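You operate a simulated robot arm through the tools that you are given. There is no shell and no other tool. Be economical: measure what you need, move in short steps, check, and stop when the job is done.

Carry out the task below with a simulated two-armed robot. There is one attempt and no reset: what you move stays moved.

JOB
Pick up the card box marked "Filler" from the top of the site box with one hand, pass it to the other hand and put it on the shelf under the charging bench. Set down upright: card box.

Only the result counts: the job must be done as asked and must still hold three seconds after the hand-in. Knocking over, shifting, dropping, spilling or breaking anything else fails it.

ROBOT AND FRAMES
Two 7-joint arms with two-finger parallel grippers on one trunk, on a base that drives. Base frame: it is fixed to the floor where the robot stands at the start and does not move with it; the origin is under the middle of the robot, x ahead of it, y to its left, z up. Readings come in cm, rad, newtons and seconds.
The left shoulder is at the start at [-0.9, 20.9, 104.7], the right one opposite. With the tool pointing down near the work surface each hand reaches from about 10 to 82 cm from the robot's upright axis, wherever it stands, measured 20 degrees to its own side. Places, roughly: shelf under the charging bench [60, -100, 40]. Payload 4.4 kg a hand.
The TCP of each hand is the grasp point between the finger pads, 2.3 cm short of the fingertips. In the tool frame z runs along the fingers and y along their closing line. The gripper opens to 9.4 cm. The fingers are 3.8 cm wide and 1 cm thick; the gripper's body (5.4 by 9.6 cm) begins 3.9 cm behind the TCP.
Orientation is that of the tool frame in the base frame, as a unit quaternion [x, y, z, w]. With the fingers straight down and closing along the base's y, the tool's x points along the base's -x, its y along +y and its z along -z.

CONTROLS
- The arms move only by the tool move_arm. It takes "left_deltas", "right_deltas" or both (then of equal length, played together; a hand with none holds still); each is a list of rows, each a list of 7 numbers: the shift along the tool's x, y, z in m, then the turn, a rotation vector about the tool's x, y, z in rad, then the gripper command, from -1 (shut) to 1 (fully open), values between in proportion. In form: [[dx, dy, dz, ax, ay, az, fingers], ...]. A call has 1 to 12 rows; each row is the pose to reach, as a shift and turn from the pose commanded when the call began, along the tool's axes at that moment. Rows are played at 5 a second. More than 5 cm and 0.15 rad between two rows, or a gripper value outside its range, and nothing of the call is played. Where a pose cannot be reached the arm comes as near as it can. A force on the tool above 40 N (or 10 N above the force at the start of the call, whichever is more), or a blocked arm, ends the call early, and 0.2 s more pass. Each finger travels about 10.8 cm/s and halts on what it meets, pressing with about 20 N; the grip force reading is that of the motor and also rises with nothing between the fingers. The clock runs only during rows and for 0.2 s after the last one: add rows that repeat a pose to give the fingers time. It gives the time, the measured TCP pose, the force on the tool (base axes), the opening and the grip force at its end, in the units of the frame above (readings bear some noise), with the torque about the TCP (base axes, N m) and any sound that the robot's microphone picked up.
- Cameras (640 x 400 px; columns grow to the right, rows downward): "scene" is now at [6.45, 2.1, 119.75]; the picture's right is [0.30, -0.96, 0.01], its down [-0.74, -0.24, -0.63] and it looks along [0.60, 0.18, -0.78] (base axes); focal length 283 px, centre (320, 200). "left" rides on the left gripper at [8.6, -1.6, -7.4] in its tool frame; the picture's right is [0.18, 0.98, 0.00], its down [-0.58, 0.11, -0.81] and it looks along [-0.79, 0.15, 0.59] (tool axes); focal length 243 px, centre (320, 200). "right" rides on the right gripper at [8.6, 1.6, -7.5] in its tool frame; the picture's right is [-0.18, 0.98, 0.00], its down [-0.58, -0.11, -0.81] and it looks along [-0.79, -0.15, 0.59] (tool axes); focal length 243 px, centre (320, 200). There is no depth. A picture from a camera that has moved, and an enlarged one, comes with that camera's place and axes in the base frame and with its lens.
- camera(camera): a new picture of that camera. It takes no simulated time.
- lift_body(by): slides the trunk up (or, below 0, down) by that many cm; the arms and the scene camera ride with it, the base frame stays. It gives what a move gives, with no picture.
- drive_base(legs): drives the robot by 1 to 6 legs, each [ahead, left, turn to the left] in cm, cm and rad, along the robot's own axes; the way and the turn of a leg run together, so that a leg with both is an arc; at most 150 cm and 3.142 rad a leg. The arms and the cameras ride along, it lands a little off, and it stops where it bumps. It gives what a move gives.
- head_to(pan, tilt): turns the head with the scene camera to pan (to the left, within 1.396 rad either way) and tilt (down, from -0.506 to 1.204), counted from straight ahead of the robot. It gives what a move gives.
- close_up(camera, box): a new picture of the part [left, top, right, bottom] of that camera's present view, enlarged. It takes no simulated time.
- close_job(): hands the job in; it is judged then, once.

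Work in short steps. Places have to be worked out from the pictures, the camera data and where the tool is seen: move nearer, look again, correct. Check each grasp and each placing, and mend what went wrong. You have 120 turns and 100 pictures in all, those below and enlarged ones among them. Open the grippers and draw the arms clear of the work before you hand the job in, unless the task says otherwise; then end with one line.

The tools are called by a JSON object that holds its "name" and its "arguments". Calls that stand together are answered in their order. move_arm: Moves the arms, as the interface text tells. Its arguments: {"type":"object","properties":{"left_deltas":{"type":"array","items":{"type":"array","items":{"type":"number"}}},"right_deltas":{"type":"array","items":{"type":"array","items":{"type":"number"}}}},"required":[]} The other tools are called the same way: lift_body (by) slides the trunk up or down; drive_base (legs) drives the base; head_to (pan, tilt) turns the head that bears the scene camera; camera (camera) takes a picture; close_up (camera, box) takes an enlarged picture of a part of a camera's view; close_job () hands the job in.

At the start:

```text
time_s: 0.0
left_tool_pos: [36.4, 47.9, 85.08]
left_orientation: [0.022, 1.0, -0.001, 0.017]
left_ft_force: [0.5, 0.1, 1.0]
left_torque: [0.0, 0.01, 0.03]
left_grip_width: 9.39
left_finger_force: 0.0
right_tool_pos: [29.54, 0.17, 81.86]
right_orientation: [0.023, 1.0, -0.002, 0.017]
right_ft_force: [-0.1, -0.6, 0.1]
right_torque: [0.02, 0.04, 0.01]
right_grip_width: 9.4
right_finger_force: 0.0
trunk travel left (down, up): [-12.5, 43.8]
robot x, y, heading: [-4.26, 0.03, -0.048]
head pan, tilt: [0.344, 0.925]
```

scene: 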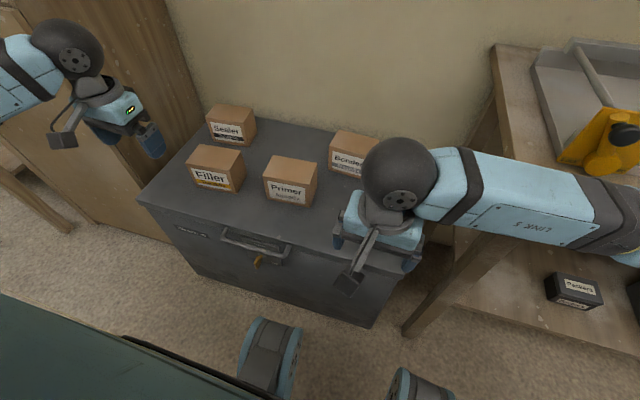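
right: 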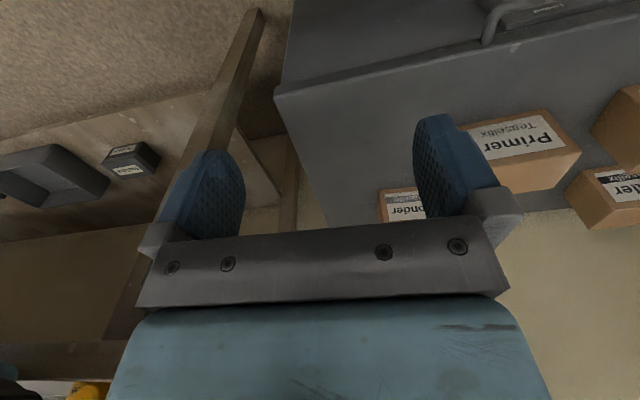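
left: 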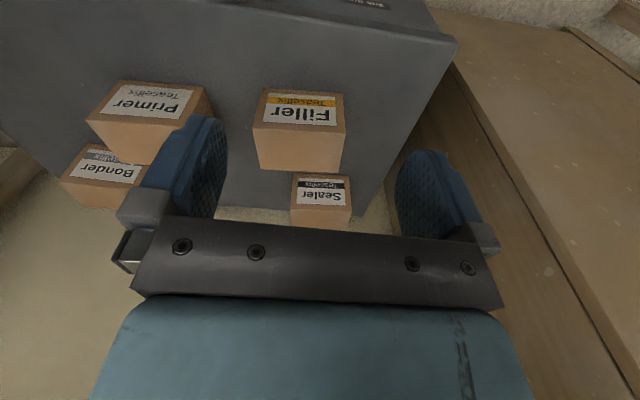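

I start with enlarged views of the Filler box from the two cameras that see it, to triangulate it.

{"name": "close_up", "arguments": {"camera": "scene", "box": [130, 80, 330, 205]}}

{"name": "close_up", "arguments": {"camera": "left", "box": [200, 60, 400, 185]}}

```text
3.20 times, centred on (230, 142) of scene
camera zoom: at [6.45, 2.1, 119.75], right [0.3, -0.96, 0.01], down [-0.74, -0.24, -0.63], along [0.6, 0.18, -0.78], focal length 907 px, centre (608, 384)
```

zoom: 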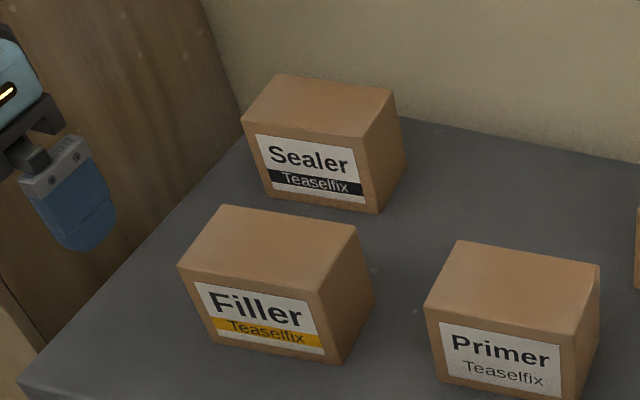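

```text
3.20 times, centred on (300, 122) of left
camera zoom: at [27.34, 46.63, 92.01], right [-0.14, 0.99, -0.01], down [0.56, 0.09, 0.83], along [0.82, 0.11, -0.56], focal length 776 px, centre (384, 448)
```

zoom: 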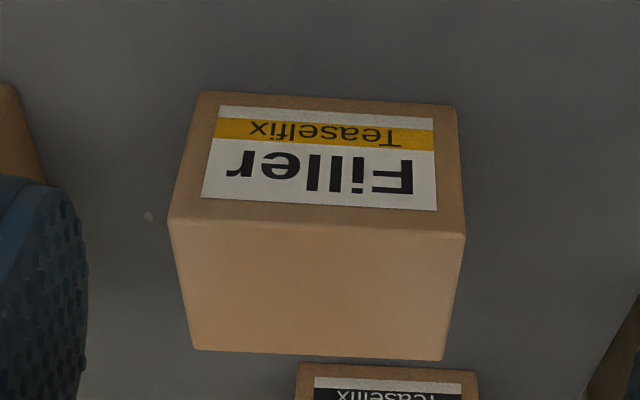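

The box: footprint about 8.2 (x) by 12.5 (y), centre near (53, 46.8), top z≈66.4, bottom ≈57, yaw ≈+0.075. Before grasping I look at the bench and its shelf.

{"name": "head_to", "arguments": {"pan": -0.9, "tilt": 0.6}}

{"name": "camera", "arguments": {"camera": "scene"}}

```text
time_s: 1.4
left_tool_pos: [36.83, 47.96, 84.55]
left_orientation: [0.024, 1.0, -0.004, 0.014]
left_ft_force: [0.7, 0.4, -0.8]
left_torque: [-0.02, 0.0, 0.0]
left_grip_width: 9.4
left_finger_force: 0.1
right_tool_pos: [29.78, 0.1, 81.7]
right_orientation: [0.027, 1.0, -0.005, 0.013]
right_ft_force: [-0.4, 0.6, 0.5]
right_torque: [0.02, 0.03, 0.01]
right_grip_width: 9.43
right_finger_force: 0.1
trunk travel left (down, up): [-12.5, 43.8]
robot x, y, heading: [-4.2, -0.47, -0.046]
head pan, tilt: [-0.901, 0.6]
```

```text
94 pictures are left
camera scene: at [4.85, -6.82, 122.37], right [-0.81, -0.58, -0.02], down [-0.31, 0.45, -0.84], along [0.5, -0.68, -0.55], focal length 283 px, centre (320, 200)
```

scene: 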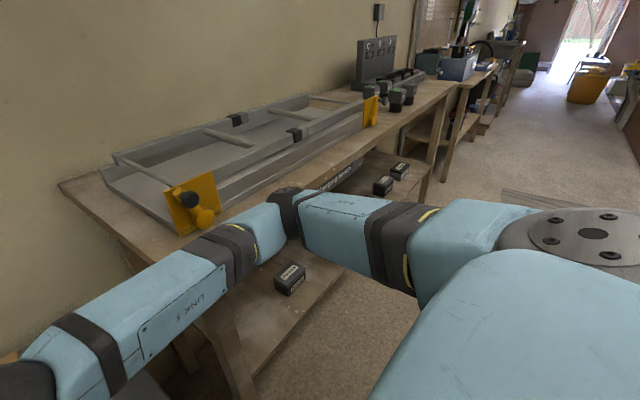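

The bench shelf is clear near its middle, with small black boxes to avoid. I first turn the left tool by 1.45 rad so its fingers close along the box's 8 cm side, and aim the head back.

{"name": "move_arm", "arguments": {"left_deltas": [[0, 0, 0, 0, 0, 0.145, 1], [0, 0, 0, 0, 0, 0.29, 1], [0, 0, 0, 0, 0, 0.435, 1], [0, 0, 0, 0, 0, 0.58, 1], [0, 0, 0, 0, 0, 0.725, 1], [0, 0, 0, 0, 0, 0.87, 1], [0, 0, 0, 0, 0, 1.015, 1], [0, 0, 0, 0, 0, 1.16, 1], [0, 0, 0, 0, 0, 1.305, 1], [0, 0, 0, 0, 0, 1.45, 1], [0, 0, 0, 0, 0, 1.45, 1]]}}

{"name": "head_to", "arguments": {"pan": 0.6, "tilt": 0.8}}

{"name": "camera", "arguments": {"camera": "scene"}}

{"name": "camera", "arguments": {"camera": "left"}}

```text
time_s: 3.8
left_tool_pos: [36.94, 47.68, 84.39]
left_orientation: [0.682, 0.731, 0.008, 0.013]
left_ft_force: [-0.2, -0.1, -0.7]
left_torque: [0.0, 0.02, -0.03]
left_grip_width: 9.39
left_finger_force: 0.0
right_tool_pos: [29.65, 0.27, 81.69]
right_orientation: [0.027, 1.0, -0.005, 0.014]
right_ft_force: [-0.1, -0.3, 0.2]
right_torque: [0.01, -0.01, -0.01]
right_grip_width: 9.4
right_finger_force: 0.0
trunk travel left (down, up): [-12.5, 43.8]
robot x, y, heading: [-4.51, 0.07, -0.046]
head pan, tilt: [-0.901, 0.6]
```

```text
time_s: 5.4
left_tool_pos: [36.96, 47.74, 84.46]
left_orientation: [0.682, 0.731, 0.008, 0.013]
left_ft_force: [0.2, 0.3, 0.6]
left_torque: [0.0, 0.01, 0.02]
left_grip_width: 9.39
left_finger_force: 0.0
right_tool_pos: [29.63, 0.1, 81.67]
right_orientation: [0.027, 1.0, -0.004, 0.014]
right_ft_force: [-0.3, 0.3, -0.5]
right_torque: [0.02, 0.0, 0.01]
right_grip_width: 9.45
right_finger_force: 0.1
trunk travel left (down, up): [-12.5, 43.8]
robot x, y, heading: [-3.92, -0.15, -0.045]
head pan, tilt: [0.6, 0.799]
```

```text
93 pictures are left
camera scene: at [6.63, 4.54, 120.65], right [0.52, -0.85, 0.02], down [-0.59, -0.38, -0.71], along [0.61, 0.36, -0.7], focal length 283 px, centre (320, 200)
```

scene: 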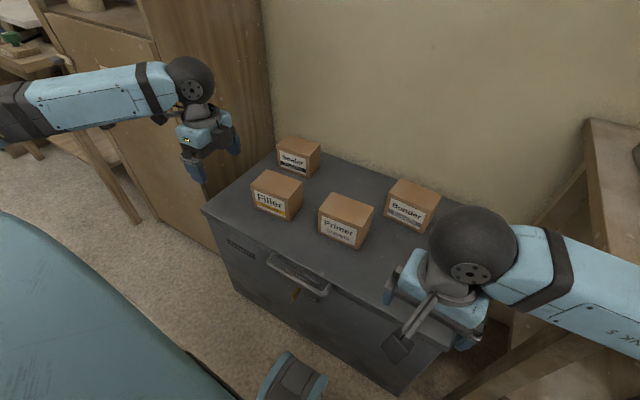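

```text
92 pictures are left
camera left: at [34.39, 56.38, 91.69], right [0.97, 0.25, 0.03], down [0.13, -0.57, 0.81], along [0.22, -0.78, -0.58], focal length 243 px, centre (320, 200)
```

left: 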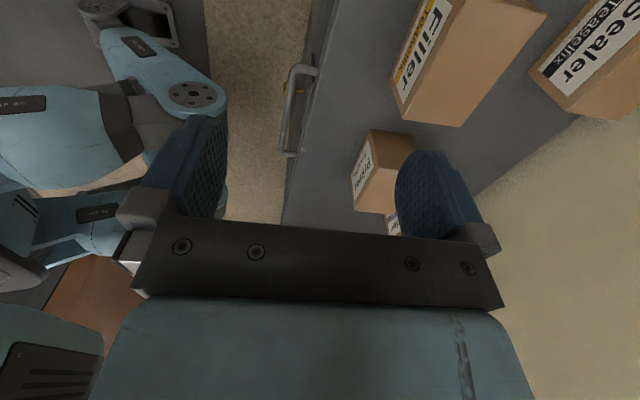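

The left hand is aligned (yaw ≈0.07). I move over the box at z≈74, slightly to the +y end, correcting the small tilt.

{"name": "move_arm", "arguments": {"left_deltas": [[-0.001, 0.031, 0.022, 0.006, 0, 0, 1], [-0.002, 0.062, 0.044, 0.012, 0, 0, 1], [-0.003, 0.094, 0.066, 0.018, 0, 0, 1], [-0.004, 0.126, 0.088, 0.024, 0, 0, 1], [-0.005, 0.157, 0.108, 0.03, 0, 0, 1], [-0.005, 0.157, 0.108, 0.03, 0, 0, 1]]}}

{"name": "camera", "arguments": {"camera": "left"}}

{"name": "close_up", "arguments": {"camera": "scene", "box": [180, 100, 380, 225]}}

```text
time_s: 6.8
left_tool_pos: [52.98, 48.28, 74.23]
left_orientation: [0.681, 0.732, -0.004, 0.002]
left_ft_force: [-0.9, 0.2, 1.0]
left_torque: [0.01, -0.01, 0.0]
left_grip_width: 9.41
left_finger_force: 0.1
right_tool_pos: [29.73, 0.13, 81.53]
right_orientation: [0.027, 1.0, -0.004, 0.014]
right_ft_force: [-0.2, -0.6, -0.4]
right_torque: [0.01, 0.0, 0.0]
right_grip_width: 9.38
right_finger_force: 0.0
trunk travel left (down, up): [-12.5, 43.8]
robot x, y, heading: [-3.98, -0.02, -0.044]
head pan, tilt: [0.6, 0.799]
```

```text
91 pictures are left
camera left: at [50.74, 56.97, 81.46], right [0.97, 0.25, 0.0], down [0.15, -0.56, 0.81], along [0.2, -0.79, -0.58], focal length 243 px, centre (320, 200)
```

left: 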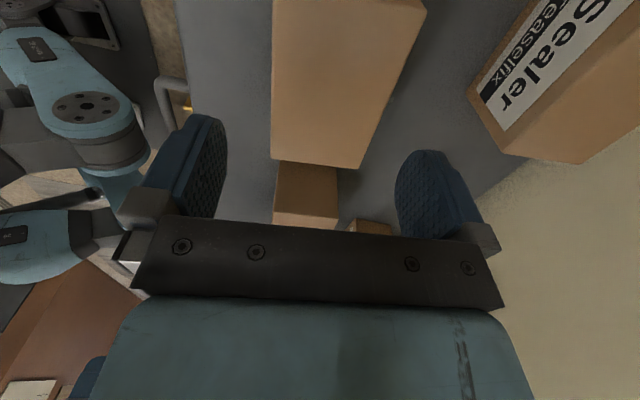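

```text
3.20 times, centred on (280, 162) of scene
camera zoom: at [6.63, 4.53, 120.65], right [0.52, -0.85, 0.02], down [-0.59, -0.38, -0.71], along [0.61, 0.36, -0.7], focal length 907 px, centre (448, 320)
```

zoom: 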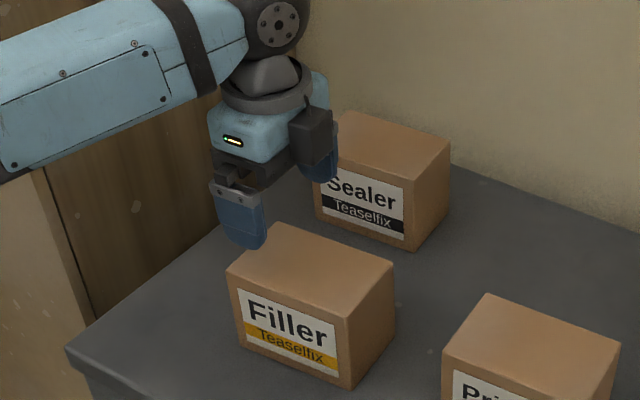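

The wrist camera puts the box centre about 0.8 cm further +x than the hand (nearer camera, so I trust it more), yaw ≈0.09. I shift accordingly, lower a little and re-check.

{"name": "move_arm", "arguments": {"left_deltas": [[0.006, 0.008, 0.0, 0, 0, -0.02, 1], [0.006, 0.008, 0.03, 0, 0, -0.02, 1], [0.006, 0.008, 0.03, 0, 0, -0.02, 1]]}}

{"name": "camera", "arguments": {"camera": "left"}}

{"name": "close_up", "arguments": {"camera": "scene", "box": [220, 125, 340, 200]}}

```text
time_s: 7.6
left_tool_pos: [53.77, 48.94, 71.23]
left_orientation: [0.674, 0.738, -0.003, 0.002]
left_ft_force: [0.9, 0.0, 0.3]
left_torque: [0.04, -0.03, 0.02]
left_grip_width: 9.43
left_finger_force: 0.1
right_tool_pos: [29.77, 0.17, 81.56]
right_orientation: [0.027, 1.0, -0.005, 0.013]
right_ft_force: [0.9, -0.2, 0.1]
right_torque: [0.01, 0.0, -0.02]
right_grip_width: 9.42
right_finger_force: 0.1
trunk travel left (down, up): [-12.5, 43.8]
robot x, y, heading: [-4.45, 0.0, -0.047]
head pan, tilt: [0.6, 0.799]
```

```text
89 pictures are left
camera left: at [51.36, 57.55, 78.44], right [0.96, 0.27, 0.0], down [0.16, -0.56, 0.81], along [0.22, -0.78, -0.58], focal length 243 px, centre (320, 200)
```

left: 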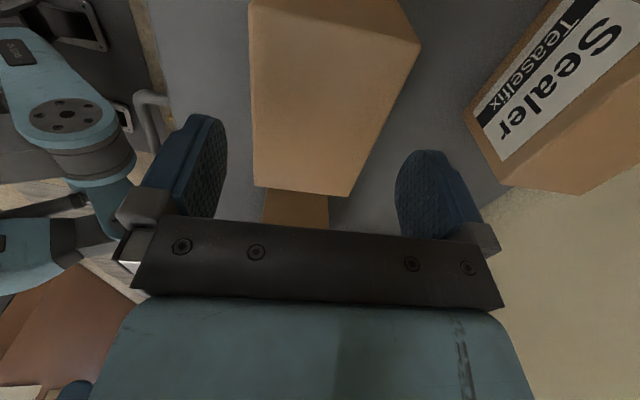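

```text
5.33 times, centred on (280, 162) of scene
camera zoom: at [6.63, 4.52, 120.65], right [0.52, -0.85, 0.02], down [-0.59, -0.38, -0.71], along [0.61, 0.36, -0.7], focal length 1511 px, centre (533, 400)
```

zoom: 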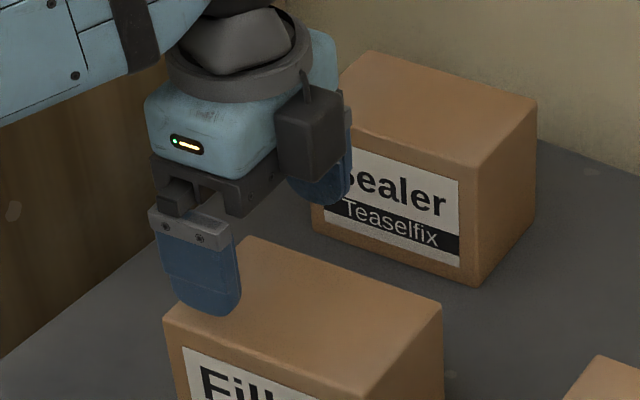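

The box is now centred between the fingers. I descend 7.5 cm along the tool with fingers open, then look.

{"name": "move_arm", "arguments": {"left_deltas": [[0, 0, 0.02, 0, 0, 0, 1], [0, 0, 0.04, 0, 0, 0, 1], [0, 0, 0.055, 0, 0, 0, 1], [0, 0, 0.065, 0, 0, 0, 1], [0, 0, 0.075, 0, 0, 0, 1], [0, 0, 0.075, 0, 0, 0, 1]]}}

{"name": "camera", "arguments": {"camera": "left"}}

{"name": "close_up", "arguments": {"camera": "scene", "box": [220, 125, 340, 200]}}

```text
time_s: 9.0
left_tool_pos: [53.7, 48.81, 63.47]
left_orientation: [0.674, 0.738, -0.003, 0.003]
left_ft_force: [0.7, -0.1, 0.1]
left_torque: [0.01, -0.01, 0.01]
left_grip_width: 9.36
left_finger_force: 0.1
right_tool_pos: [29.65, -0.02, 81.71]
right_orientation: [0.027, 1.0, -0.004, 0.013]
right_ft_force: [0.2, 0.3, -0.1]
right_torque: [-0.02, -0.01, 0.0]
right_grip_width: 9.4
right_finger_force: 0.0
trunk travel left (down, up): [-12.5, 43.8]
robot x, y, heading: [-4.0, 0.09, -0.048]
head pan, tilt: [0.6, 0.799]
```

```text
87 pictures are left
camera left: at [51.25, 57.41, 70.8], right [0.96, 0.27, 0.0], down [0.16, -0.56, 0.81], along [0.22, -0.78, -0.58], focal length 243 px, centre (320, 200)
```

left: 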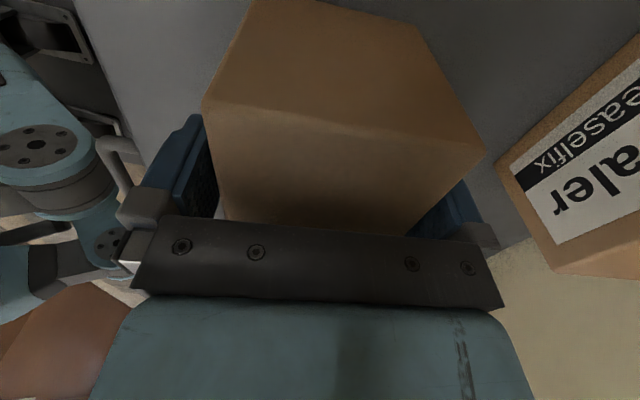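

```text
5.33 times, centred on (280, 162) of scene
camera zoom: at [6.63, 4.52, 120.65], right [0.52, -0.85, 0.02], down [-0.59, -0.38, -0.71], along [0.61, 0.36, -0.7], focal length 1511 px, centre (533, 400)
```

zoom: 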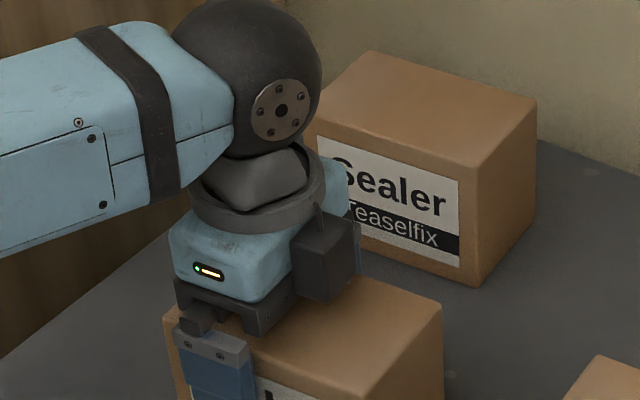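

The fingers straddle the box with no contact. I close the left gripper.

{"name": "move_arm", "arguments": {"left_deltas": [[0, 0, 0, 0, 0, 0, 0.5], [0, 0, 0, 0, 0, 0, 0], [0, 0, 0, 0, 0, 0, -1], [0, 0, 0, 0, 0, 0, -1], [0, 0, 0, 0, 0, 0, -1]]}}

```text
time_s: 10.2
left_tool_pos: [53.69, 48.97, 63.57]
left_orientation: [0.674, 0.739, -0.004, 0.003]
left_ft_force: [0.2, -0.1, 0.4]
left_torque: [-0.23, -0.17, 0.02]
left_grip_width: 8.48
left_finger_force: 20.2
right_tool_pos: [29.71, 0.04, 81.67]
right_orientation: [0.027, 1.0, -0.004, 0.013]
right_ft_force: [0.3, -0.2, -0.1]
right_torque: [-0.01, -0.02, -0.02]
right_grip_width: 9.38
right_finger_force: 0.2
trunk travel left (down, up): [-12.5, 43.8]
robot x, y, heading: [-4.59, 0.11, -0.047]
head pan, tilt: [0.6, 0.799]
```

The grip holds at 8.48 cm with 20 N. I lift slowly by 12 cm and read the weight.

{"name": "move_arm", "arguments": {"left_deltas": [[0, 0, -0.01, 0, 0, 0, -1], [0, 0, -0.02, 0, 0, 0, -1], [0, 0, -0.04, 0, 0, 0, -1], [0, 0, -0.06, 0, 0, 0, -1], [0, 0, -0.08, 0, 0, 0, -1], [0, 0, -0.1, 0, 0, 0, -1], [0, 0, -0.12, 0, 0, 0, -1], [0, 0, -0.12, 0, 0, 0, -1]]}}

{"name": "camera", "arguments": {"camera": "scene"}}

{"name": "camera", "arguments": {"camera": "left"}}

```text
time_s: 12.0
left_tool_pos: [53.68, 49.07, 75.64]
left_orientation: [0.674, 0.738, -0.005, 0.002]
left_ft_force: [0.2, -0.1, -4.9]
left_torque: [0.08, -0.03, 0.0]
left_grip_width: 8.51
left_finger_force: 20.4
right_tool_pos: [29.67, 0.13, 81.7]
right_orientation: [0.028, 0.999, -0.004, 0.013]
right_ft_force: [0.1, 0.2, 0.4]
right_torque: [0.02, -0.01, 0.01]
right_grip_width: 9.4
right_finger_force: 0.1
trunk travel left (down, up): [-12.5, 43.8]
robot x, y, heading: [-4.2, 0.28, -0.045]
head pan, tilt: [0.6, 0.799]
```

```text
85 pictures are left
camera scene: at [6.65, 4.51, 120.65], right [0.52, -0.85, 0.02], down [-0.59, -0.38, -0.71], along [0.61, 0.36, -0.7], focal length 283 px, centre (320, 200)
```

scene: 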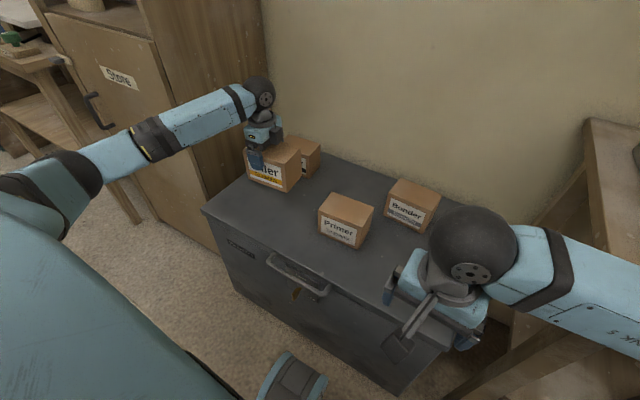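

```text
84 pictures are left
camera left: at [51.29, 57.59, 82.91], right [0.96, 0.27, 0.0], down [0.16, -0.56, 0.81], along [0.22, -0.78, -0.59], focal length 243 px, centre (320, 200)
```

left: 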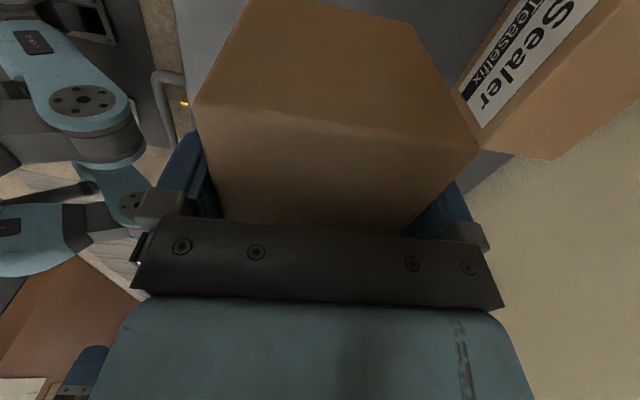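

Box lifted: about 0.5 kg, level, stable. Now I bring the right hand to its side and yaw it, preparing for a sideways grip (fingers pointing +y) on the box's free end.

{"name": "move_arm", "arguments": {"right_deltas": [[0, -0.02, -0.01, 0, 0, 0.143, 1], [0, -0.04, -0.02, 0, 0, 0.285, 1], [0, -0.06, -0.03, 0, 0, 0.428, 1], [0, -0.08, -0.04, 0, 0, 0.57, 1], [0, -0.1, -0.05, 0, 0, 0.713, 1], [0, -0.12, -0.06, 0, 0, 0.856, 1], [0, -0.14, -0.07, 0, 0, 0.998, 1], [0, -0.16, -0.08, 0, 0, 1.141, 1], [0, -0.18, -0.09, 0, 0, 1.283, 1], [0, -0.2, -0.1, 0, 0, 1.426, 1], [0, -0.2, -0.1, 0, 0, 1.426, 1]]}}

{"name": "camera", "arguments": {"camera": "scene"}}

```text
time_s: 14.4
left_tool_pos: [54.72, 49.17, 74.28]
left_orientation: [0.671, 0.741, -0.012, -0.01]
left_ft_force: [-0.5, -0.5, -4.7]
left_torque: [0.08, -0.02, 0.01]
left_grip_width: 8.48
left_finger_force: 20.3
right_tool_pos: [30.43, -19.93, 90.71]
right_orientation: [0.672, 0.74, -0.002, 0.0]
right_ft_force: [0.3, 0.4, -0.2]
right_torque: [0.01, 0.0, 0.0]
right_grip_width: 9.39
right_finger_force: 0.0
trunk travel left (down, up): [-12.5, 43.8]
robot x, y, heading: [-4.5, -0.04, -0.042]
head pan, tilt: [0.6, 0.799]
```

```text
83 pictures are left
camera scene: at [9.27, 4.01, 120.3], right [0.53, -0.85, 0.0], down [-0.61, -0.38, -0.7], along [0.59, 0.37, -0.72], focal length 283 px, centre (320, 200)
```

scene: 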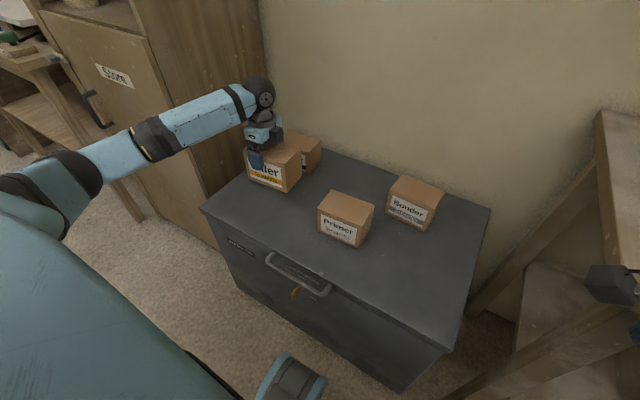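

The body sways slightly but all is fine. Now I pitch the right hand so its fingers point left (+y).

{"name": "move_arm", "arguments": {"right_deltas": [[0, 0.005, 0, 0, 0.143, 0, 1], [0, 0.01, 0, 0, 0.286, 0, 1], [0, 0.015, 0, 0, 0.429, 0, 1], [0, 0.02, 0, 0, 0.571, 0, 1], [0, 0.025, 0, 0, 0.714, 0, 1], [0, 0.03, 0, 0, 0.857, 0, 1], [0, 0.035, 0, 0, 1.0, 0, 1], [0, 0.04, 0, 0, 1.143, 0, 1], [0, 0.045, 0, 0, 1.286, 0, 1], [0, 0.05, 0, 0, 1.429, 0, 1], [0, 0.05, 0, 0, 1.571, 0, 1], [0, 0.05, 0, 0, 1.571, 0, 1]]}}

{"name": "head_to", "arguments": {"pan": 0.0, "tilt": 0.6}}

{"name": "camera", "arguments": {"camera": "scene"}}

{"name": "camera", "arguments": {"camera": "right"}}

```text
time_s: 16.6
left_tool_pos: [54.52, 48.99, 74.35]
left_orientation: [0.673, 0.74, -0.011, -0.011]
left_ft_force: [-0.9, -0.2, -4.0]
left_torque: [0.08, 0.04, 0.0]
left_grip_width: 8.51
left_finger_force: 19.9
right_tool_pos: [34.58, -19.44, 91.14]
right_orientation: [0.517, 0.576, 0.427, -0.468]
right_ft_force: [-23.7, -7.1, 11.8]
right_torque: [-0.51, -0.44, -1.22]
right_grip_width: 8.33
right_finger_force: 0.0
trunk travel left (down, up): [-12.5, 43.8]
robot x, y, heading: [-4.32, -0.16, -0.047]
head pan, tilt: [0.6, 0.799]
stopped in row 10 (right hand): the force on the tool passed its limit at 44 N (the readings are from after the stop); the commanded pose is now the measured one
```

```text
time_s: 17.6
left_tool_pos: [54.4, 49.14, 74.42]
left_orientation: [0.671, 0.741, -0.01, -0.009]
left_ft_force: [-0.1, 0.3, -4.5]
left_torque: [0.06, 0.01, 0.02]
left_grip_width: 8.49
left_finger_force: 20.1
right_tool_pos: [34.66, -19.4, 91.13]
right_orientation: [0.517, 0.575, 0.428, -0.468]
right_ft_force: [-26.6, -3.2, 18.2]
right_torque: [-0.69, -0.75, -1.2]
right_grip_width: 8.22
right_finger_force: 0.1
trunk travel left (down, up): [-12.5, 43.8]
robot x, y, heading: [-4.53, -0.0, -0.042]
head pan, tilt: [0.0, 0.6]
```

```text
82 pictures are left
camera scene: at [10.83, -0.65, 122.06], right [-0.04, -1.0, 0.0], down [-0.56, 0.02, -0.83], along [0.83, -0.04, -0.56], focal length 283 px, centre (320, 200)
```

scene: 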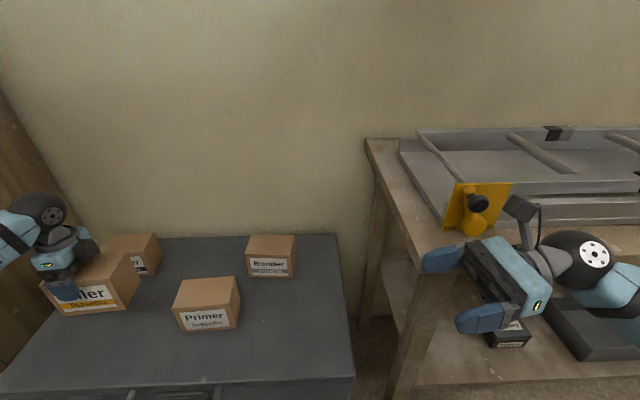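

```text
81 pictures are left
camera right: at [36.77, -24.89, 101.18], right [0.98, 0.06, -0.17], down [-0.02, -0.91, -0.41], along [-0.18, 0.41, -0.89], focal length 243 px, centre (320, 200)
```

right: 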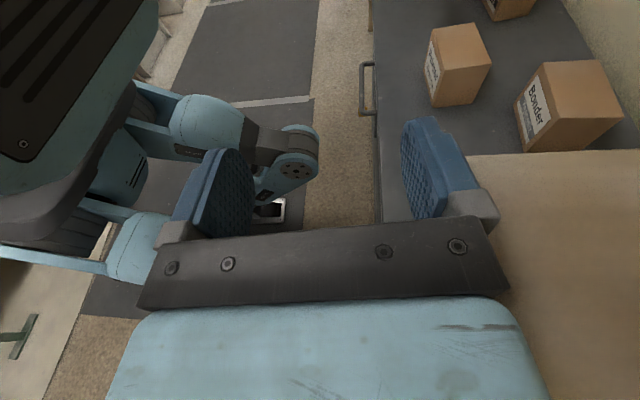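

The right outer finger pressed against the bench's front-left corner (around x≈41, y≈-20, z≈90). I back off straight away from it in -x.

{"name": "move_arm", "arguments": {"right_deltas": [[0, -0.03, 0, 0, 0, 0, 0.9], [0, -0.06, 0, 0, 0, 0, 0.9], [0, -0.08, 0, 0, 0, 0, 1], [0, -0.08, 0, 0, 0, 0, 1]]}}

{"name": "camera", "arguments": {"camera": "scene"}}

```text
time_s: 18.6
left_tool_pos: [54.64, 49.03, 74.24]
left_orientation: [0.671, 0.741, -0.012, -0.01]
left_ft_force: [-0.1, -0.6, -3.9]
left_torque: [0.06, 0.01, 0.01]
left_grip_width: 8.48
left_finger_force: 20.4
right_tool_pos: [26.98, -20.39, 90.89]
right_orientation: [0.519, 0.574, 0.426, -0.468]
right_ft_force: [0.2, -0.4, -0.5]
right_torque: [-0.04, -0.03, 0.03]
right_grip_width: 9.4
right_finger_force: 0.0
trunk travel left (down, up): [-12.5, 43.8]
robot x, y, heading: [-4.8, 0.01, -0.046]
head pan, tilt: [0.0, 0.6]
```

```text
80 pictures are left
camera scene: at [11.22, -0.68, 121.99], right [-0.04, -1.0, 0.0], down [-0.56, 0.02, -0.82], along [0.82, -0.04, -0.57], focal length 283 px, centre (320, 200)
```

scene: 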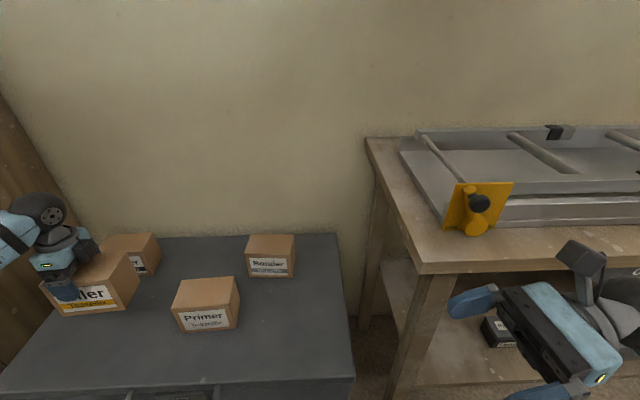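

The bench hasn't moved. I want more free room for the hand-over, so I look to both sides before backing up.

{"name": "head_to", "arguments": {"pan": -1.39, "tilt": 0.7}}

{"name": "camera", "arguments": {"camera": "scene"}}

{"name": "head_to", "arguments": {"pan": 1.39, "tilt": 0.7}}

{"name": "camera", "arguments": {"camera": "scene"}}

```text
time_s: 20.1
left_tool_pos: [54.7, 48.96, 74.19]
left_orientation: [0.671, 0.741, -0.012, -0.01]
left_ft_force: [-0.2, 0.7, -4.2]
left_torque: [0.09, 0.0, -0.02]
left_grip_width: 8.49
left_finger_force: 20.0
right_tool_pos: [26.98, -20.38, 90.9]
right_orientation: [0.519, 0.574, 0.426, -0.469]
right_ft_force: [-0.8, 0.4, 0.0]
right_torque: [0.0, -0.03, -0.01]
right_grip_width: 9.41
right_finger_force: 0.1
trunk travel left (down, up): [-12.5, 43.8]
robot x, y, heading: [-3.93, 0.23, -0.043]
head pan, tilt: [-1.389, 0.7]
```

```text
79 pictures are left
camera scene: at [3.55, -8.71, 121.13], right [-0.99, -0.14, 0.0], down [-0.09, 0.64, -0.77], along [0.11, -0.76, -0.64], focal length 283 px, centre (320, 200)
```

scene: 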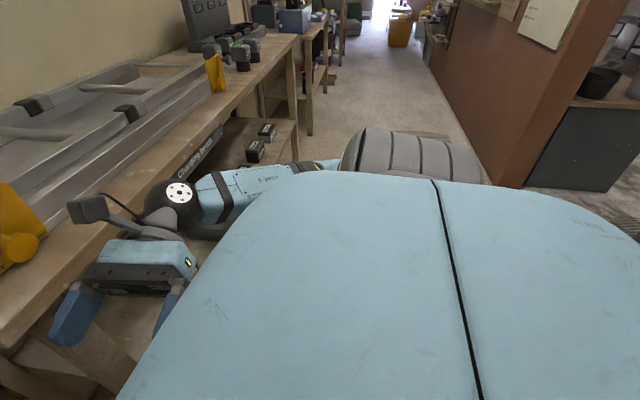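

```text
time_s: 22.6
left_tool_pos: [54.73, 49.07, 74.22]
left_orientation: [0.672, 0.741, -0.012, -0.011]
left_ft_force: [0.6, 0.2, -5.3]
left_torque: [0.11, -0.03, 0.05]
left_grip_width: 8.51
left_finger_force: 20.0
right_tool_pos: [26.97, -20.32, 90.84]
right_orientation: [0.519, 0.574, 0.427, -0.469]
right_ft_force: [-0.4, 0.0, 0.0]
right_torque: [0.0, 0.0, 0.03]
right_grip_width: 9.41
right_finger_force: 0.0
trunk travel left (down, up): [-12.5, 43.8]
robot x, y, heading: [-4.51, 0.23, -0.037]
head pan, tilt: [1.389, 0.7]
```

```text
78 pictures are left
camera scene: at [4.28, 7.98, 121.13], right [0.97, -0.22, 0.0], down [-0.14, -0.63, -0.76], along [0.17, 0.75, -0.64], focal length 283 px, centre (320, 200)
```

scene: 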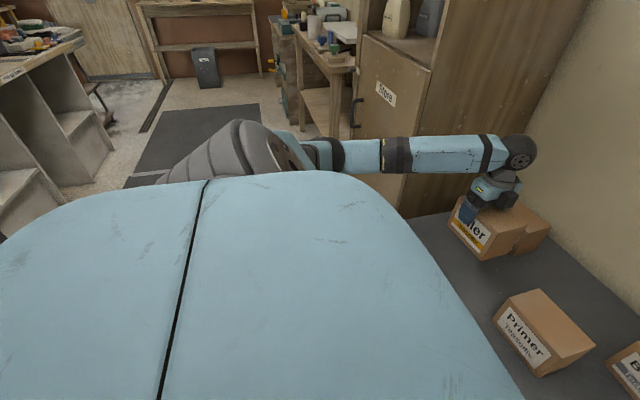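

About 110 cm of free aisle lies behind the robot. I drive back 32 cm.

{"name": "drive_base", "arguments": {"legs": [[-32, 0, 0.04]]}}

{"name": "head_to", "arguments": {"pan": 0.1, "tilt": 0.75}}

{"name": "camera", "arguments": {"camera": "scene"}}

```text
time_s: 24.7
left_tool_pos: [21.12, 51.9, 74.29]
left_orientation: [0.66, 0.751, -0.011, -0.01]
left_ft_force: [0.5, -0.2, -4.8]
left_torque: [0.09, 0.01, 0.02]
left_grip_width: 8.49
left_finger_force: 20.1
right_tool_pos: [-4.36, -18.4, 90.94]
right_orientation: [0.51, 0.582, 0.419, -0.475]
right_ft_force: [-0.4, -0.2, 0.4]
right_torque: [-0.01, -0.02, -0.01]
right_grip_width: 9.42
right_finger_force: 0.1
trunk travel left (down, up): [-12.5, 43.8]
robot x, y, heading: [-35.97, 0.6, -0.014]
head pan, tilt: [1.389, 0.7]
```

```text
time_s: 26.2
left_tool_pos: [21.13, 51.82, 74.24]
left_orientation: [0.659, 0.752, -0.012, -0.011]
left_ft_force: [0.1, -0.9, -4.4]
left_torque: [0.07, 0.03, 0.01]
left_grip_width: 8.5
left_finger_force: 19.8
right_tool_pos: [-4.24, -18.31, 90.83]
right_orientation: [0.509, 0.582, 0.419, -0.475]
right_ft_force: [0.3, 0.7, 0.2]
right_torque: [0.01, 0.01, -0.02]
right_grip_width: 9.41
right_finger_force: 0.0
trunk travel left (down, up): [-12.5, 43.8]
robot x, y, heading: [-35.66, 0.88, -0.007]
head pan, tilt: [0.099, 0.75]
```

```text
77 pictures are left
camera scene: at [-21.24, 1.53, 120.7], right [0.09, -1.0, 0.0], down [-0.68, -0.06, -0.73], along [0.73, 0.07, -0.68], focal length 283 px, centre (320, 200)
```

scene: 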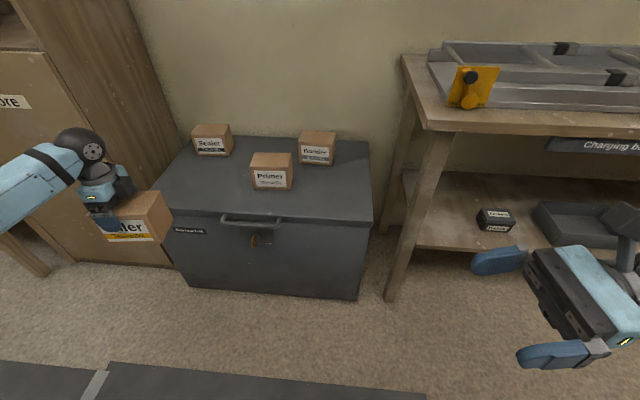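

Good overview. I bring the box with the left hand to a hand-over spot in front of the robot (TCP ≈(8,14,88)).

{"name": "move_arm", "arguments": {"left_deltas": [[-0.036, -0.017, -0.0135, -0.003, 0, 0, -1], [-0.072, -0.034, -0.027, -0.006, 0, 0, -1], [-0.108, -0.05, -0.0405, -0.009, 0, 0, -1], [-0.143, -0.067, -0.054, -0.012, 0, 0, -1], [-0.179, -0.083, -0.068, -0.015, 0, 0, -1], [-0.215, -0.1, -0.081, -0.018, 0, 0, -1], [-0.25, -0.116, -0.095, -0.021, 0, 0, -1], [-0.286, -0.133, -0.108, -0.024, 0, 0, -1], [-0.322, -0.15, -0.122, -0.027, 0, 0, -1], [-0.358, -0.166, -0.135, -0.03, 0, 0, -1], [-0.358, -0.166, -0.135, -0.03, 0, 0, -1]]}}

{"name": "camera", "arguments": {"camera": "scene"}}

{"name": "camera", "arguments": {"camera": "right"}}

```text
time_s: 28.6
left_tool_pos: [9.68, 14.23, 88.26]
left_orientation: [0.66, 0.751, 0.0, -0.001]
left_ft_force: [0.0, 0.4, -4.9]
left_torque: [0.07, 0.0, 0.01]
left_grip_width: 8.47
left_finger_force: 20.0
right_tool_pos: [-4.3, -18.37, 91.0]
right_orientation: [0.509, 0.582, 0.419, -0.475]
right_ft_force: [-0.5, 0.8, 0.6]
right_torque: [-0.01, 0.01, 0.01]
right_grip_width: 9.41
right_finger_force: 0.0
trunk travel left (down, up): [-12.5, 43.8]
robot x, y, heading: [-36.26, 0.73, -0.009]
head pan, tilt: [0.099, 0.75]
```

```text
76 pictures are left
camera scene: at [-21.25, 1.54, 120.7], right [0.09, -1.0, 0.0], down [-0.68, -0.06, -0.73], along [0.73, 0.07, -0.68], focal length 283 px, centre (320, 200)
```

scene: 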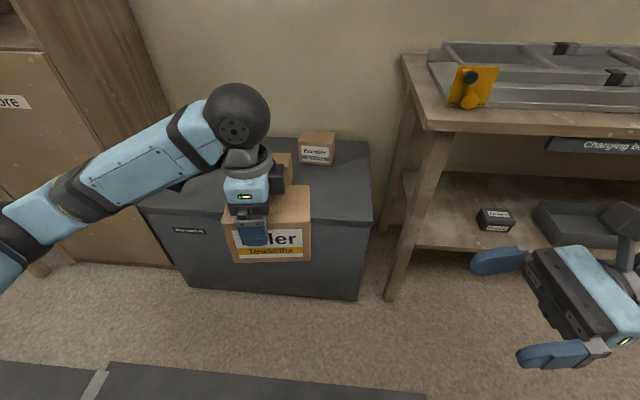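

```text
75 pictures are left
camera right: at [-1.91, -23.75, 100.93], right [0.98, 0.09, -0.18], down [0.01, -0.91, -0.41], along [-0.2, 0.4, -0.89], focal length 243 px, centre (320, 200)
```

right: 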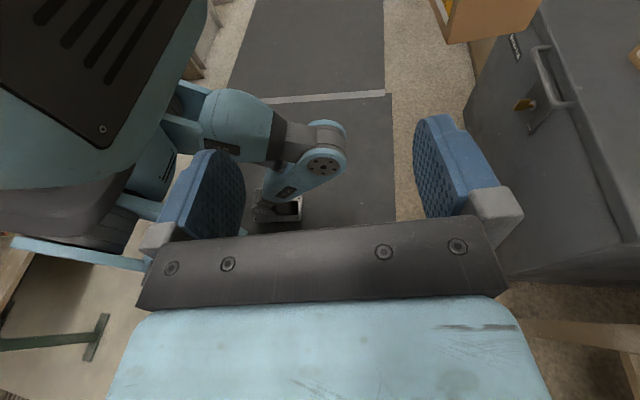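

The box is level at the hand-over spot, centre about (9.9, 12.5, 86.4). I bring the right hand to a pre-grasp 12 cm short of its grip pose, levelling the fingers.

{"name": "move_arm", "arguments": {"right_deltas": [[-0.003, 0.03, 0.0235, 0, 0.033, 0, 1], [-0.006, 0.06, 0.047, 0, 0.066, 0, 1], [-0.0095, 0.09, 0.07, 0, 0.098, 0, 1], [-0.0127, 0.12, 0.094, 0, 0.131, 0, 1], [-0.016, 0.15, 0.118, 0, 0.163, 0, 1], [-0.019, 0.181, 0.141, 0, 0.196, 0, 1], [-0.019, 0.181, 0.141, 0, 0.196, 0, 1]]}}

{"name": "camera", "arguments": {"camera": "scene"}}

{"name": "camera", "arguments": {"camera": "right"}}

```text
time_s: 30.2
left_tool_pos: [9.7, 14.12, 88.27]
left_orientation: [0.66, 0.752, 0.0, -0.001]
left_ft_force: [0.1, -0.6, -3.6]
left_torque: [0.11, 0.01, -0.02]
left_grip_width: 8.5
left_finger_force: 19.8
right_tool_pos: [11.94, -2.88, 86.28]
right_orientation: [0.465, 0.533, 0.466, -0.531]
right_ft_force: [0.1, -0.1, -0.3]
right_torque: [0.0, -0.01, 0.0]
right_grip_width: 9.41
right_finger_force: 0.1
trunk travel left (down, up): [-12.5, 43.8]
robot x, y, heading: [-36.52, 1.07, -0.009]
head pan, tilt: [0.099, 0.75]
```

```text
74 pictures are left
camera scene: at [-21.26, 1.49, 120.71], right [0.09, -1.0, 0.0], down [-0.68, -0.06, -0.73], along [0.73, 0.07, -0.68], focal length 283 px, centre (320, 200)
```

scene: 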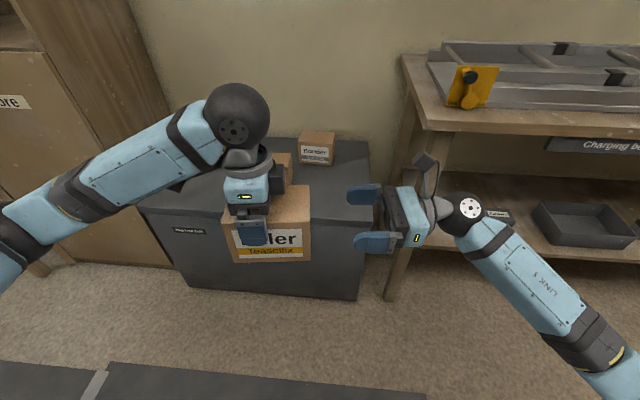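

```text
73 pictures are left
camera right: at [14.47, -9.97, 95.06], right [0.97, 0.13, -0.18], down [0.0, -0.81, -0.58], along [-0.22, 0.57, -0.79], focal length 243 px, centre (320, 200)
```

right: 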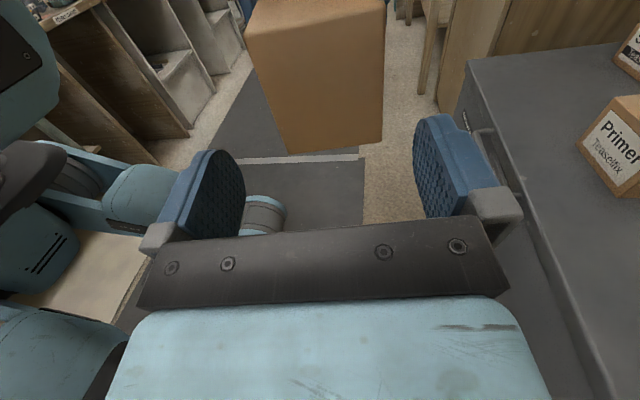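

The right wrist camera confirms the box end is centred between the fingers (offset ~0.1 cm) and about 8.3–9 cm ahead. I advance 11 cm with fingers open.

{"name": "move_arm", "arguments": {"right_deltas": [[0, 0.001, 0.03, 0, 0, 0, 1], [0, 0.001, 0.055, 0, 0, 0, 1], [0, 0.001, 0.075, 0, 0, 0, 1], [0, 0.001, 0.09, 0, 0, 0, 1], [0, 0.001, 0.1, 0, 0, 0, 1], [0, 0.001, 0.11, 0, 0, 0, 1], [0, 0.001, 0.11, 0, 0, 0, 1]]}}

{"name": "close_up", "arguments": {"camera": "scene", "box": [180, 130, 420, 280]}}

{"name": "camera", "arguments": {"camera": "right"}}

```text
time_s: 31.8
left_tool_pos: [9.81, 14.21, 88.29]
left_orientation: [0.659, 0.752, 0.0, 0.0]
left_ft_force: [-0.1, 0.9, -4.7]
left_torque: [0.09, 0.01, 0.02]
left_grip_width: 8.5
left_finger_force: 19.7
right_tool_pos: [10.53, 8.33, 86.17]
right_orientation: [0.466, 0.533, 0.467, -0.53]
right_ft_force: [-0.2, -0.5, 0.6]
right_torque: [-0.03, 0.02, -0.01]
right_grip_width: 9.39
right_finger_force: 0.0
trunk travel left (down, up): [-12.5, 43.8]
robot x, y, heading: [-36.25, 0.35, -0.007]
head pan, tilt: [0.099, 0.75]
```

```text
2.67 times, centred on (300, 205) of scene
camera zoom: at [-21.25, 1.5, 120.7], right [0.09, -1.0, 0.0], down [-0.68, -0.06, -0.73], along [0.73, 0.07, -0.68], focal length 756 px, centre (373, 187)
```

zoom: 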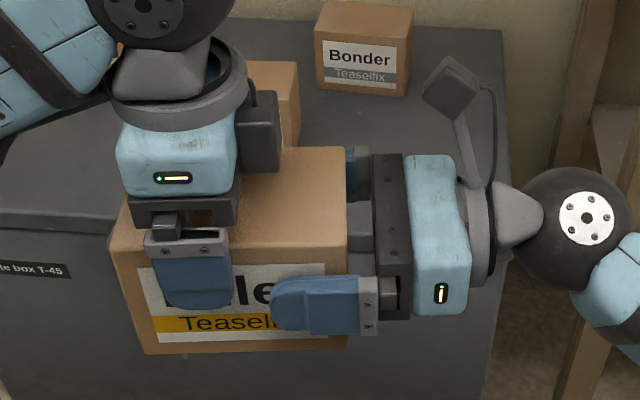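

```text
71 pictures are left
camera right: at [13.19, 1.05, 94.96], right [0.97, 0.13, -0.18], down [0.0, -0.81, -0.58], along [-0.22, 0.57, -0.79], focal length 243 px, centre (320, 200)
```

right: 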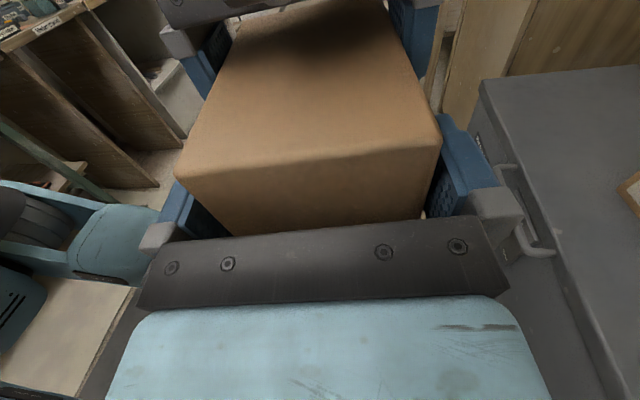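

Clean straddle with a ~1.3 cm gap to the palm. I advance 0.7 cm more and close the right gripper.

{"name": "move_arm", "arguments": {"right_deltas": [[0, 0, 0.007, 0, 0, 0, 1], [0, 0, 0.007, 0, 0, 0, 0.3], [0, 0, 0.007, 0, 0, 0, -0.3], [0, 0, 0.007, 0, 0, 0, -1], [0, 0, 0.007, 0, 0, 0, -1], [0, 0, 0.007, 0, 0, 0, -1]]}}

{"name": "close_up", "arguments": {"camera": "scene", "box": [180, 130, 420, 280]}}

```text
time_s: 33.2
left_tool_pos: [9.65, 14.35, 88.18]
left_orientation: [0.659, 0.752, 0.001, -0.001]
left_ft_force: [2.3, 3.3, -5.5]
left_torque: [0.36, -0.7, -0.05]
left_grip_width: 8.48
left_finger_force: 19.6
right_tool_pos: [10.42, 8.94, 86.24]
right_orientation: [0.465, 0.534, 0.466, -0.531]
right_ft_force: [-1.8, -3.7, 1.2]
right_torque: [-0.19, 0.69, 0.2]
right_grip_width: 8.52
right_finger_force: 20.2
trunk travel left (down, up): [-12.5, 43.8]
robot x, y, heading: [-36.16, 0.5, -0.009]
head pan, tilt: [0.099, 0.75]
```

```text
2.67 times, centred on (300, 205) of scene
camera zoom: at [-21.25, 1.5, 120.7], right [0.09, -1.0, 0.0], down [-0.68, -0.06, -0.73], along [0.73, 0.07, -0.68], focal length 756 px, centre (373, 187)
```

zoom: 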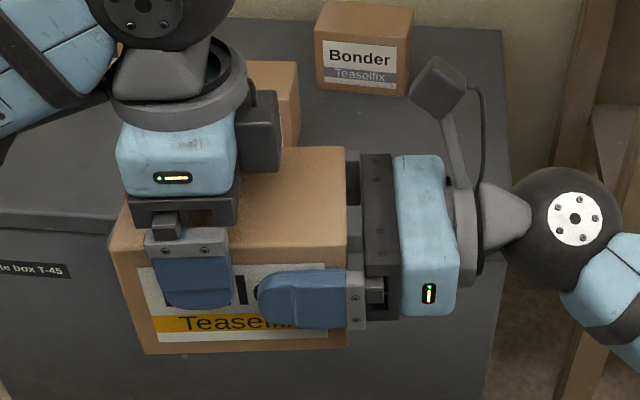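

The right hand grips (8.52 cm, 20 N). I open the left gripper while holding still.

{"name": "move_arm", "arguments": {"left_deltas": [[0, 0, 0, 0, 0, 0, -0.2], [0, 0, 0, 0, 0, 0, 0.5], [0, 0, 0, 0, 0, 0, 1], [0, 0, 0, 0, 0, 0, 1]], "right_deltas": [[0, 0, 0, 0, 0, 0, -1], [0, 0, 0, 0, 0, 0, -1], [0, 0, 0, 0, 0, 0, -1], [0, 0, 0, 0, 0, 0, -1]]}}

{"name": "close_up", "arguments": {"camera": "scene", "box": [180, 130, 420, 280]}}

```text
time_s: 34.2
left_tool_pos: [9.8, 14.33, 88.25]
left_orientation: [0.659, 0.752, 0.0, 0.0]
left_ft_force: [-0.4, 0.4, -0.6]
left_torque: [0.03, 0.03, -0.04]
left_grip_width: 9.41
left_finger_force: 0.0
right_tool_pos: [10.53, 8.83, 86.31]
right_orientation: [0.466, 0.533, 0.467, -0.53]
right_ft_force: [-0.5, -0.4, 0.2]
right_torque: [-0.16, 0.0, -0.01]
right_grip_width: 8.49
right_finger_force: 20.2
trunk travel left (down, up): [-12.5, 43.8]
robot x, y, heading: [-36.36, 0.94, -0.01]
head pan, tilt: [0.099, 0.75]
```

```text
2.67 times, centred on (300, 205) of scene
camera zoom: at [-21.25, 1.5, 120.7], right [0.09, -1.0, 0.0], down [-0.68, -0.06, -0.73], along [0.73, 0.07, -0.68], focal length 756 px, centre (373, 187)
```

zoom: 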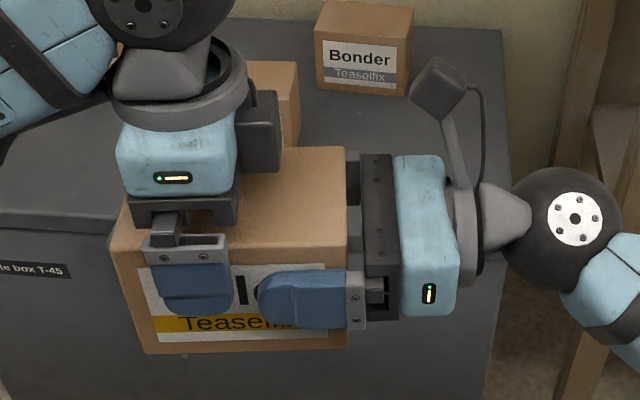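

The left fingers are open. I raise the left hand straight up 14 cm, then check the box stays in the right hand.

{"name": "move_arm", "arguments": {"left_deltas": [[0, 0, -0.015, 0, 0, 0, 1], [0, 0, -0.03, 0, 0, 0, 1], [0, 0, -0.05, 0, 0, 0, 1], [0, 0, -0.08, 0, 0, 0, 1], [0, 0, -0.11, 0, 0, 0, 1], [0, 0, -0.14, 0, 0, 0, 1]], "right_deltas": [[0, 0, 0, 0, 0, 0, -1], [0, 0, 0, 0, 0, 0, -1], [0, 0, 0, 0, 0, 0, -1], [0, 0, 0, 0, 0, 0, -1], [0, 0, 0, 0, 0, 0, -1], [0, 0, 0, 0, 0, 0, -1]]}}

{"name": "camera", "arguments": {"camera": "scene"}}

```text
time_s: 35.6
left_tool_pos: [9.94, 14.19, 102.4]
left_orientation: [0.659, 0.752, 0.001, -0.001]
left_ft_force: [-0.6, -0.6, -0.2]
left_torque: [0.0, -0.01, -0.05]
left_grip_width: 9.39
left_finger_force: 0.0
right_tool_pos: [10.38, 8.98, 86.23]
right_orientation: [0.466, 0.533, 0.467, -0.531]
right_ft_force: [-0.3, -0.3, -0.4]
right_torque: [-0.18, -0.01, -0.01]
right_grip_width: 8.47
right_finger_force: 19.9
trunk travel left (down, up): [-12.5, 43.8]
robot x, y, heading: [-36.51, 0.69, -0.011]
head pan, tilt: [0.099, 0.75]
```

```text
68 pictures are left
camera scene: at [-21.29, 1.47, 120.7], right [0.09, -1.0, 0.0], down [-0.68, -0.06, -0.73], along [0.73, 0.07, -0.68], focal length 283 px, centre (320, 200)
```

scene: 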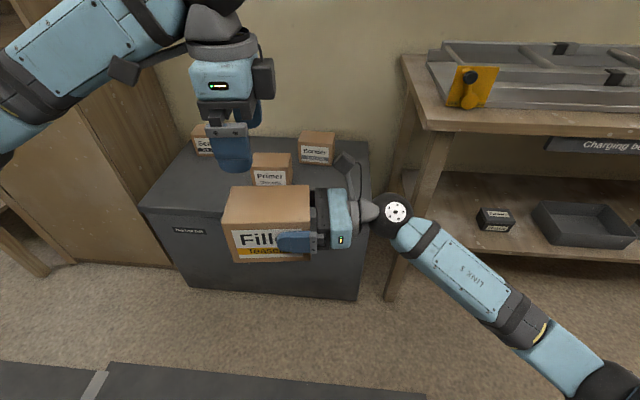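

Hand-over succeeded; the right hand alone holds the box. I move the left hand away to the left and back.

{"name": "move_arm", "arguments": {"left_deltas": [[0.045, -0.01, 0.01, 0, 0, 0, 1], [0.09, -0.02, 0.02, 0, 0, 0, 1], [0.135, -0.03, 0.03, 0, 0, 0, 1], [0.18, -0.05, 0.05, 0, 0, 0, 1], [0.22, -0.07, 0.07, 0, 0, 0, 1], [0.26, -0.09, 0.09, 0, 0, 0, 1], [0.3, -0.11, 0.11, 0, 0, 0, 1], [0.3, -0.11, 0.11, 0, 0, 0, 1]]}}

{"name": "head_to", "arguments": {"pan": -0.6, "tilt": 0.7}}

{"name": "camera", "arguments": {"camera": "scene"}}

```text
refused: row 4 steps farther than a row can; nothing moved
```

```text
time_s: 36.6
left_tool_pos: [9.94, 14.24, 102.39]
left_orientation: [0.659, 0.752, 0.0, -0.001]
left_ft_force: [0.4, -0.2, -0.1]
left_torque: [-0.02, -0.01, 0.02]
left_grip_width: 9.4
left_finger_force: 0.0
right_tool_pos: [10.4, 8.95, 86.29]
right_orientation: [0.466, 0.533, 0.466, -0.531]
right_ft_force: [0.5, 0.0, 0.4]
right_torque: [-0.16, -0.01, 0.01]
right_grip_width: 8.5
right_finger_force: 20.2
trunk travel left (down, up): [-12.5, 43.8]
robot x, y, heading: [-35.99, 0.89, -0.01]
head pan, tilt: [-0.6, 0.7]
```

```text
67 pictures are left
camera scene: at [-22.54, -4.1, 121.13], right [-0.57, -0.82, 0.0], down [-0.53, 0.37, -0.76], along [0.63, -0.44, -0.64], focal length 283 px, centre (320, 200)
```

scene: 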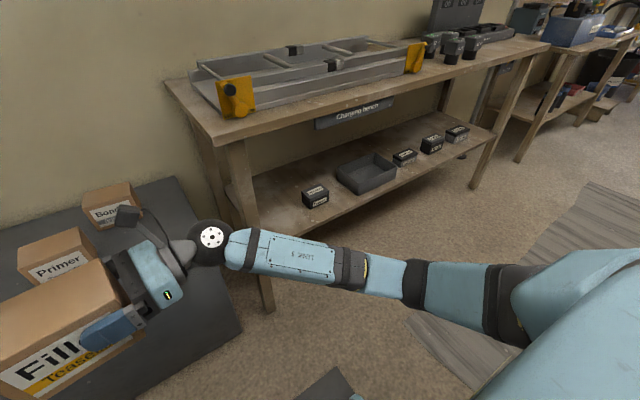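

Now the whole shelf is visible: a free stretch between the left leg (y≈-26) and the "Packers" box (≈(57,-60)). I redo the left arm retreat with smaller steps.

{"name": "move_arm", "arguments": {"left_deltas": [[0.04, -0.012, 0.012, 0, 0, 0, 1], [0.08, -0.024, 0.024, 0, 0, 0, 1], [0.12, -0.036, 0.036, 0, 0, 0, 1], [0.16, -0.048, 0.048, 0, 0, 0, 1], [0.2, -0.06, 0.06, 0, 0, 0, 1], [0.24, -0.072, 0.072, 0, 0, 0, 1], [0.28, -0.084, 0.084, 0, 0, 0, 1], [0.28, -0.084, 0.084, 0, 0, 0, 1]]}}

```text
time_s: 38.4
left_tool_pos: [-2.29, 40.63, 93.79]
left_orientation: [0.66, 0.752, -0.001, -0.001]
left_ft_force: [-0.7, 0.0, -0.3]
left_torque: [0.01, 0.01, -0.02]
left_grip_width: 9.39
left_finger_force: 0.1
right_tool_pos: [10.49, 8.91, 86.28]
right_orientation: [0.465, 0.533, 0.466, -0.531]
right_ft_force: [-0.2, 0.1, 0.3]
right_torque: [-0.15, -0.02, -0.01]
right_grip_width: 8.51
right_finger_force: 19.9
trunk travel left (down, up): [-12.5, 43.8]
robot x, y, heading: [-36.05, 0.92, -0.013]
head pan, tilt: [-0.6, 0.7]
```

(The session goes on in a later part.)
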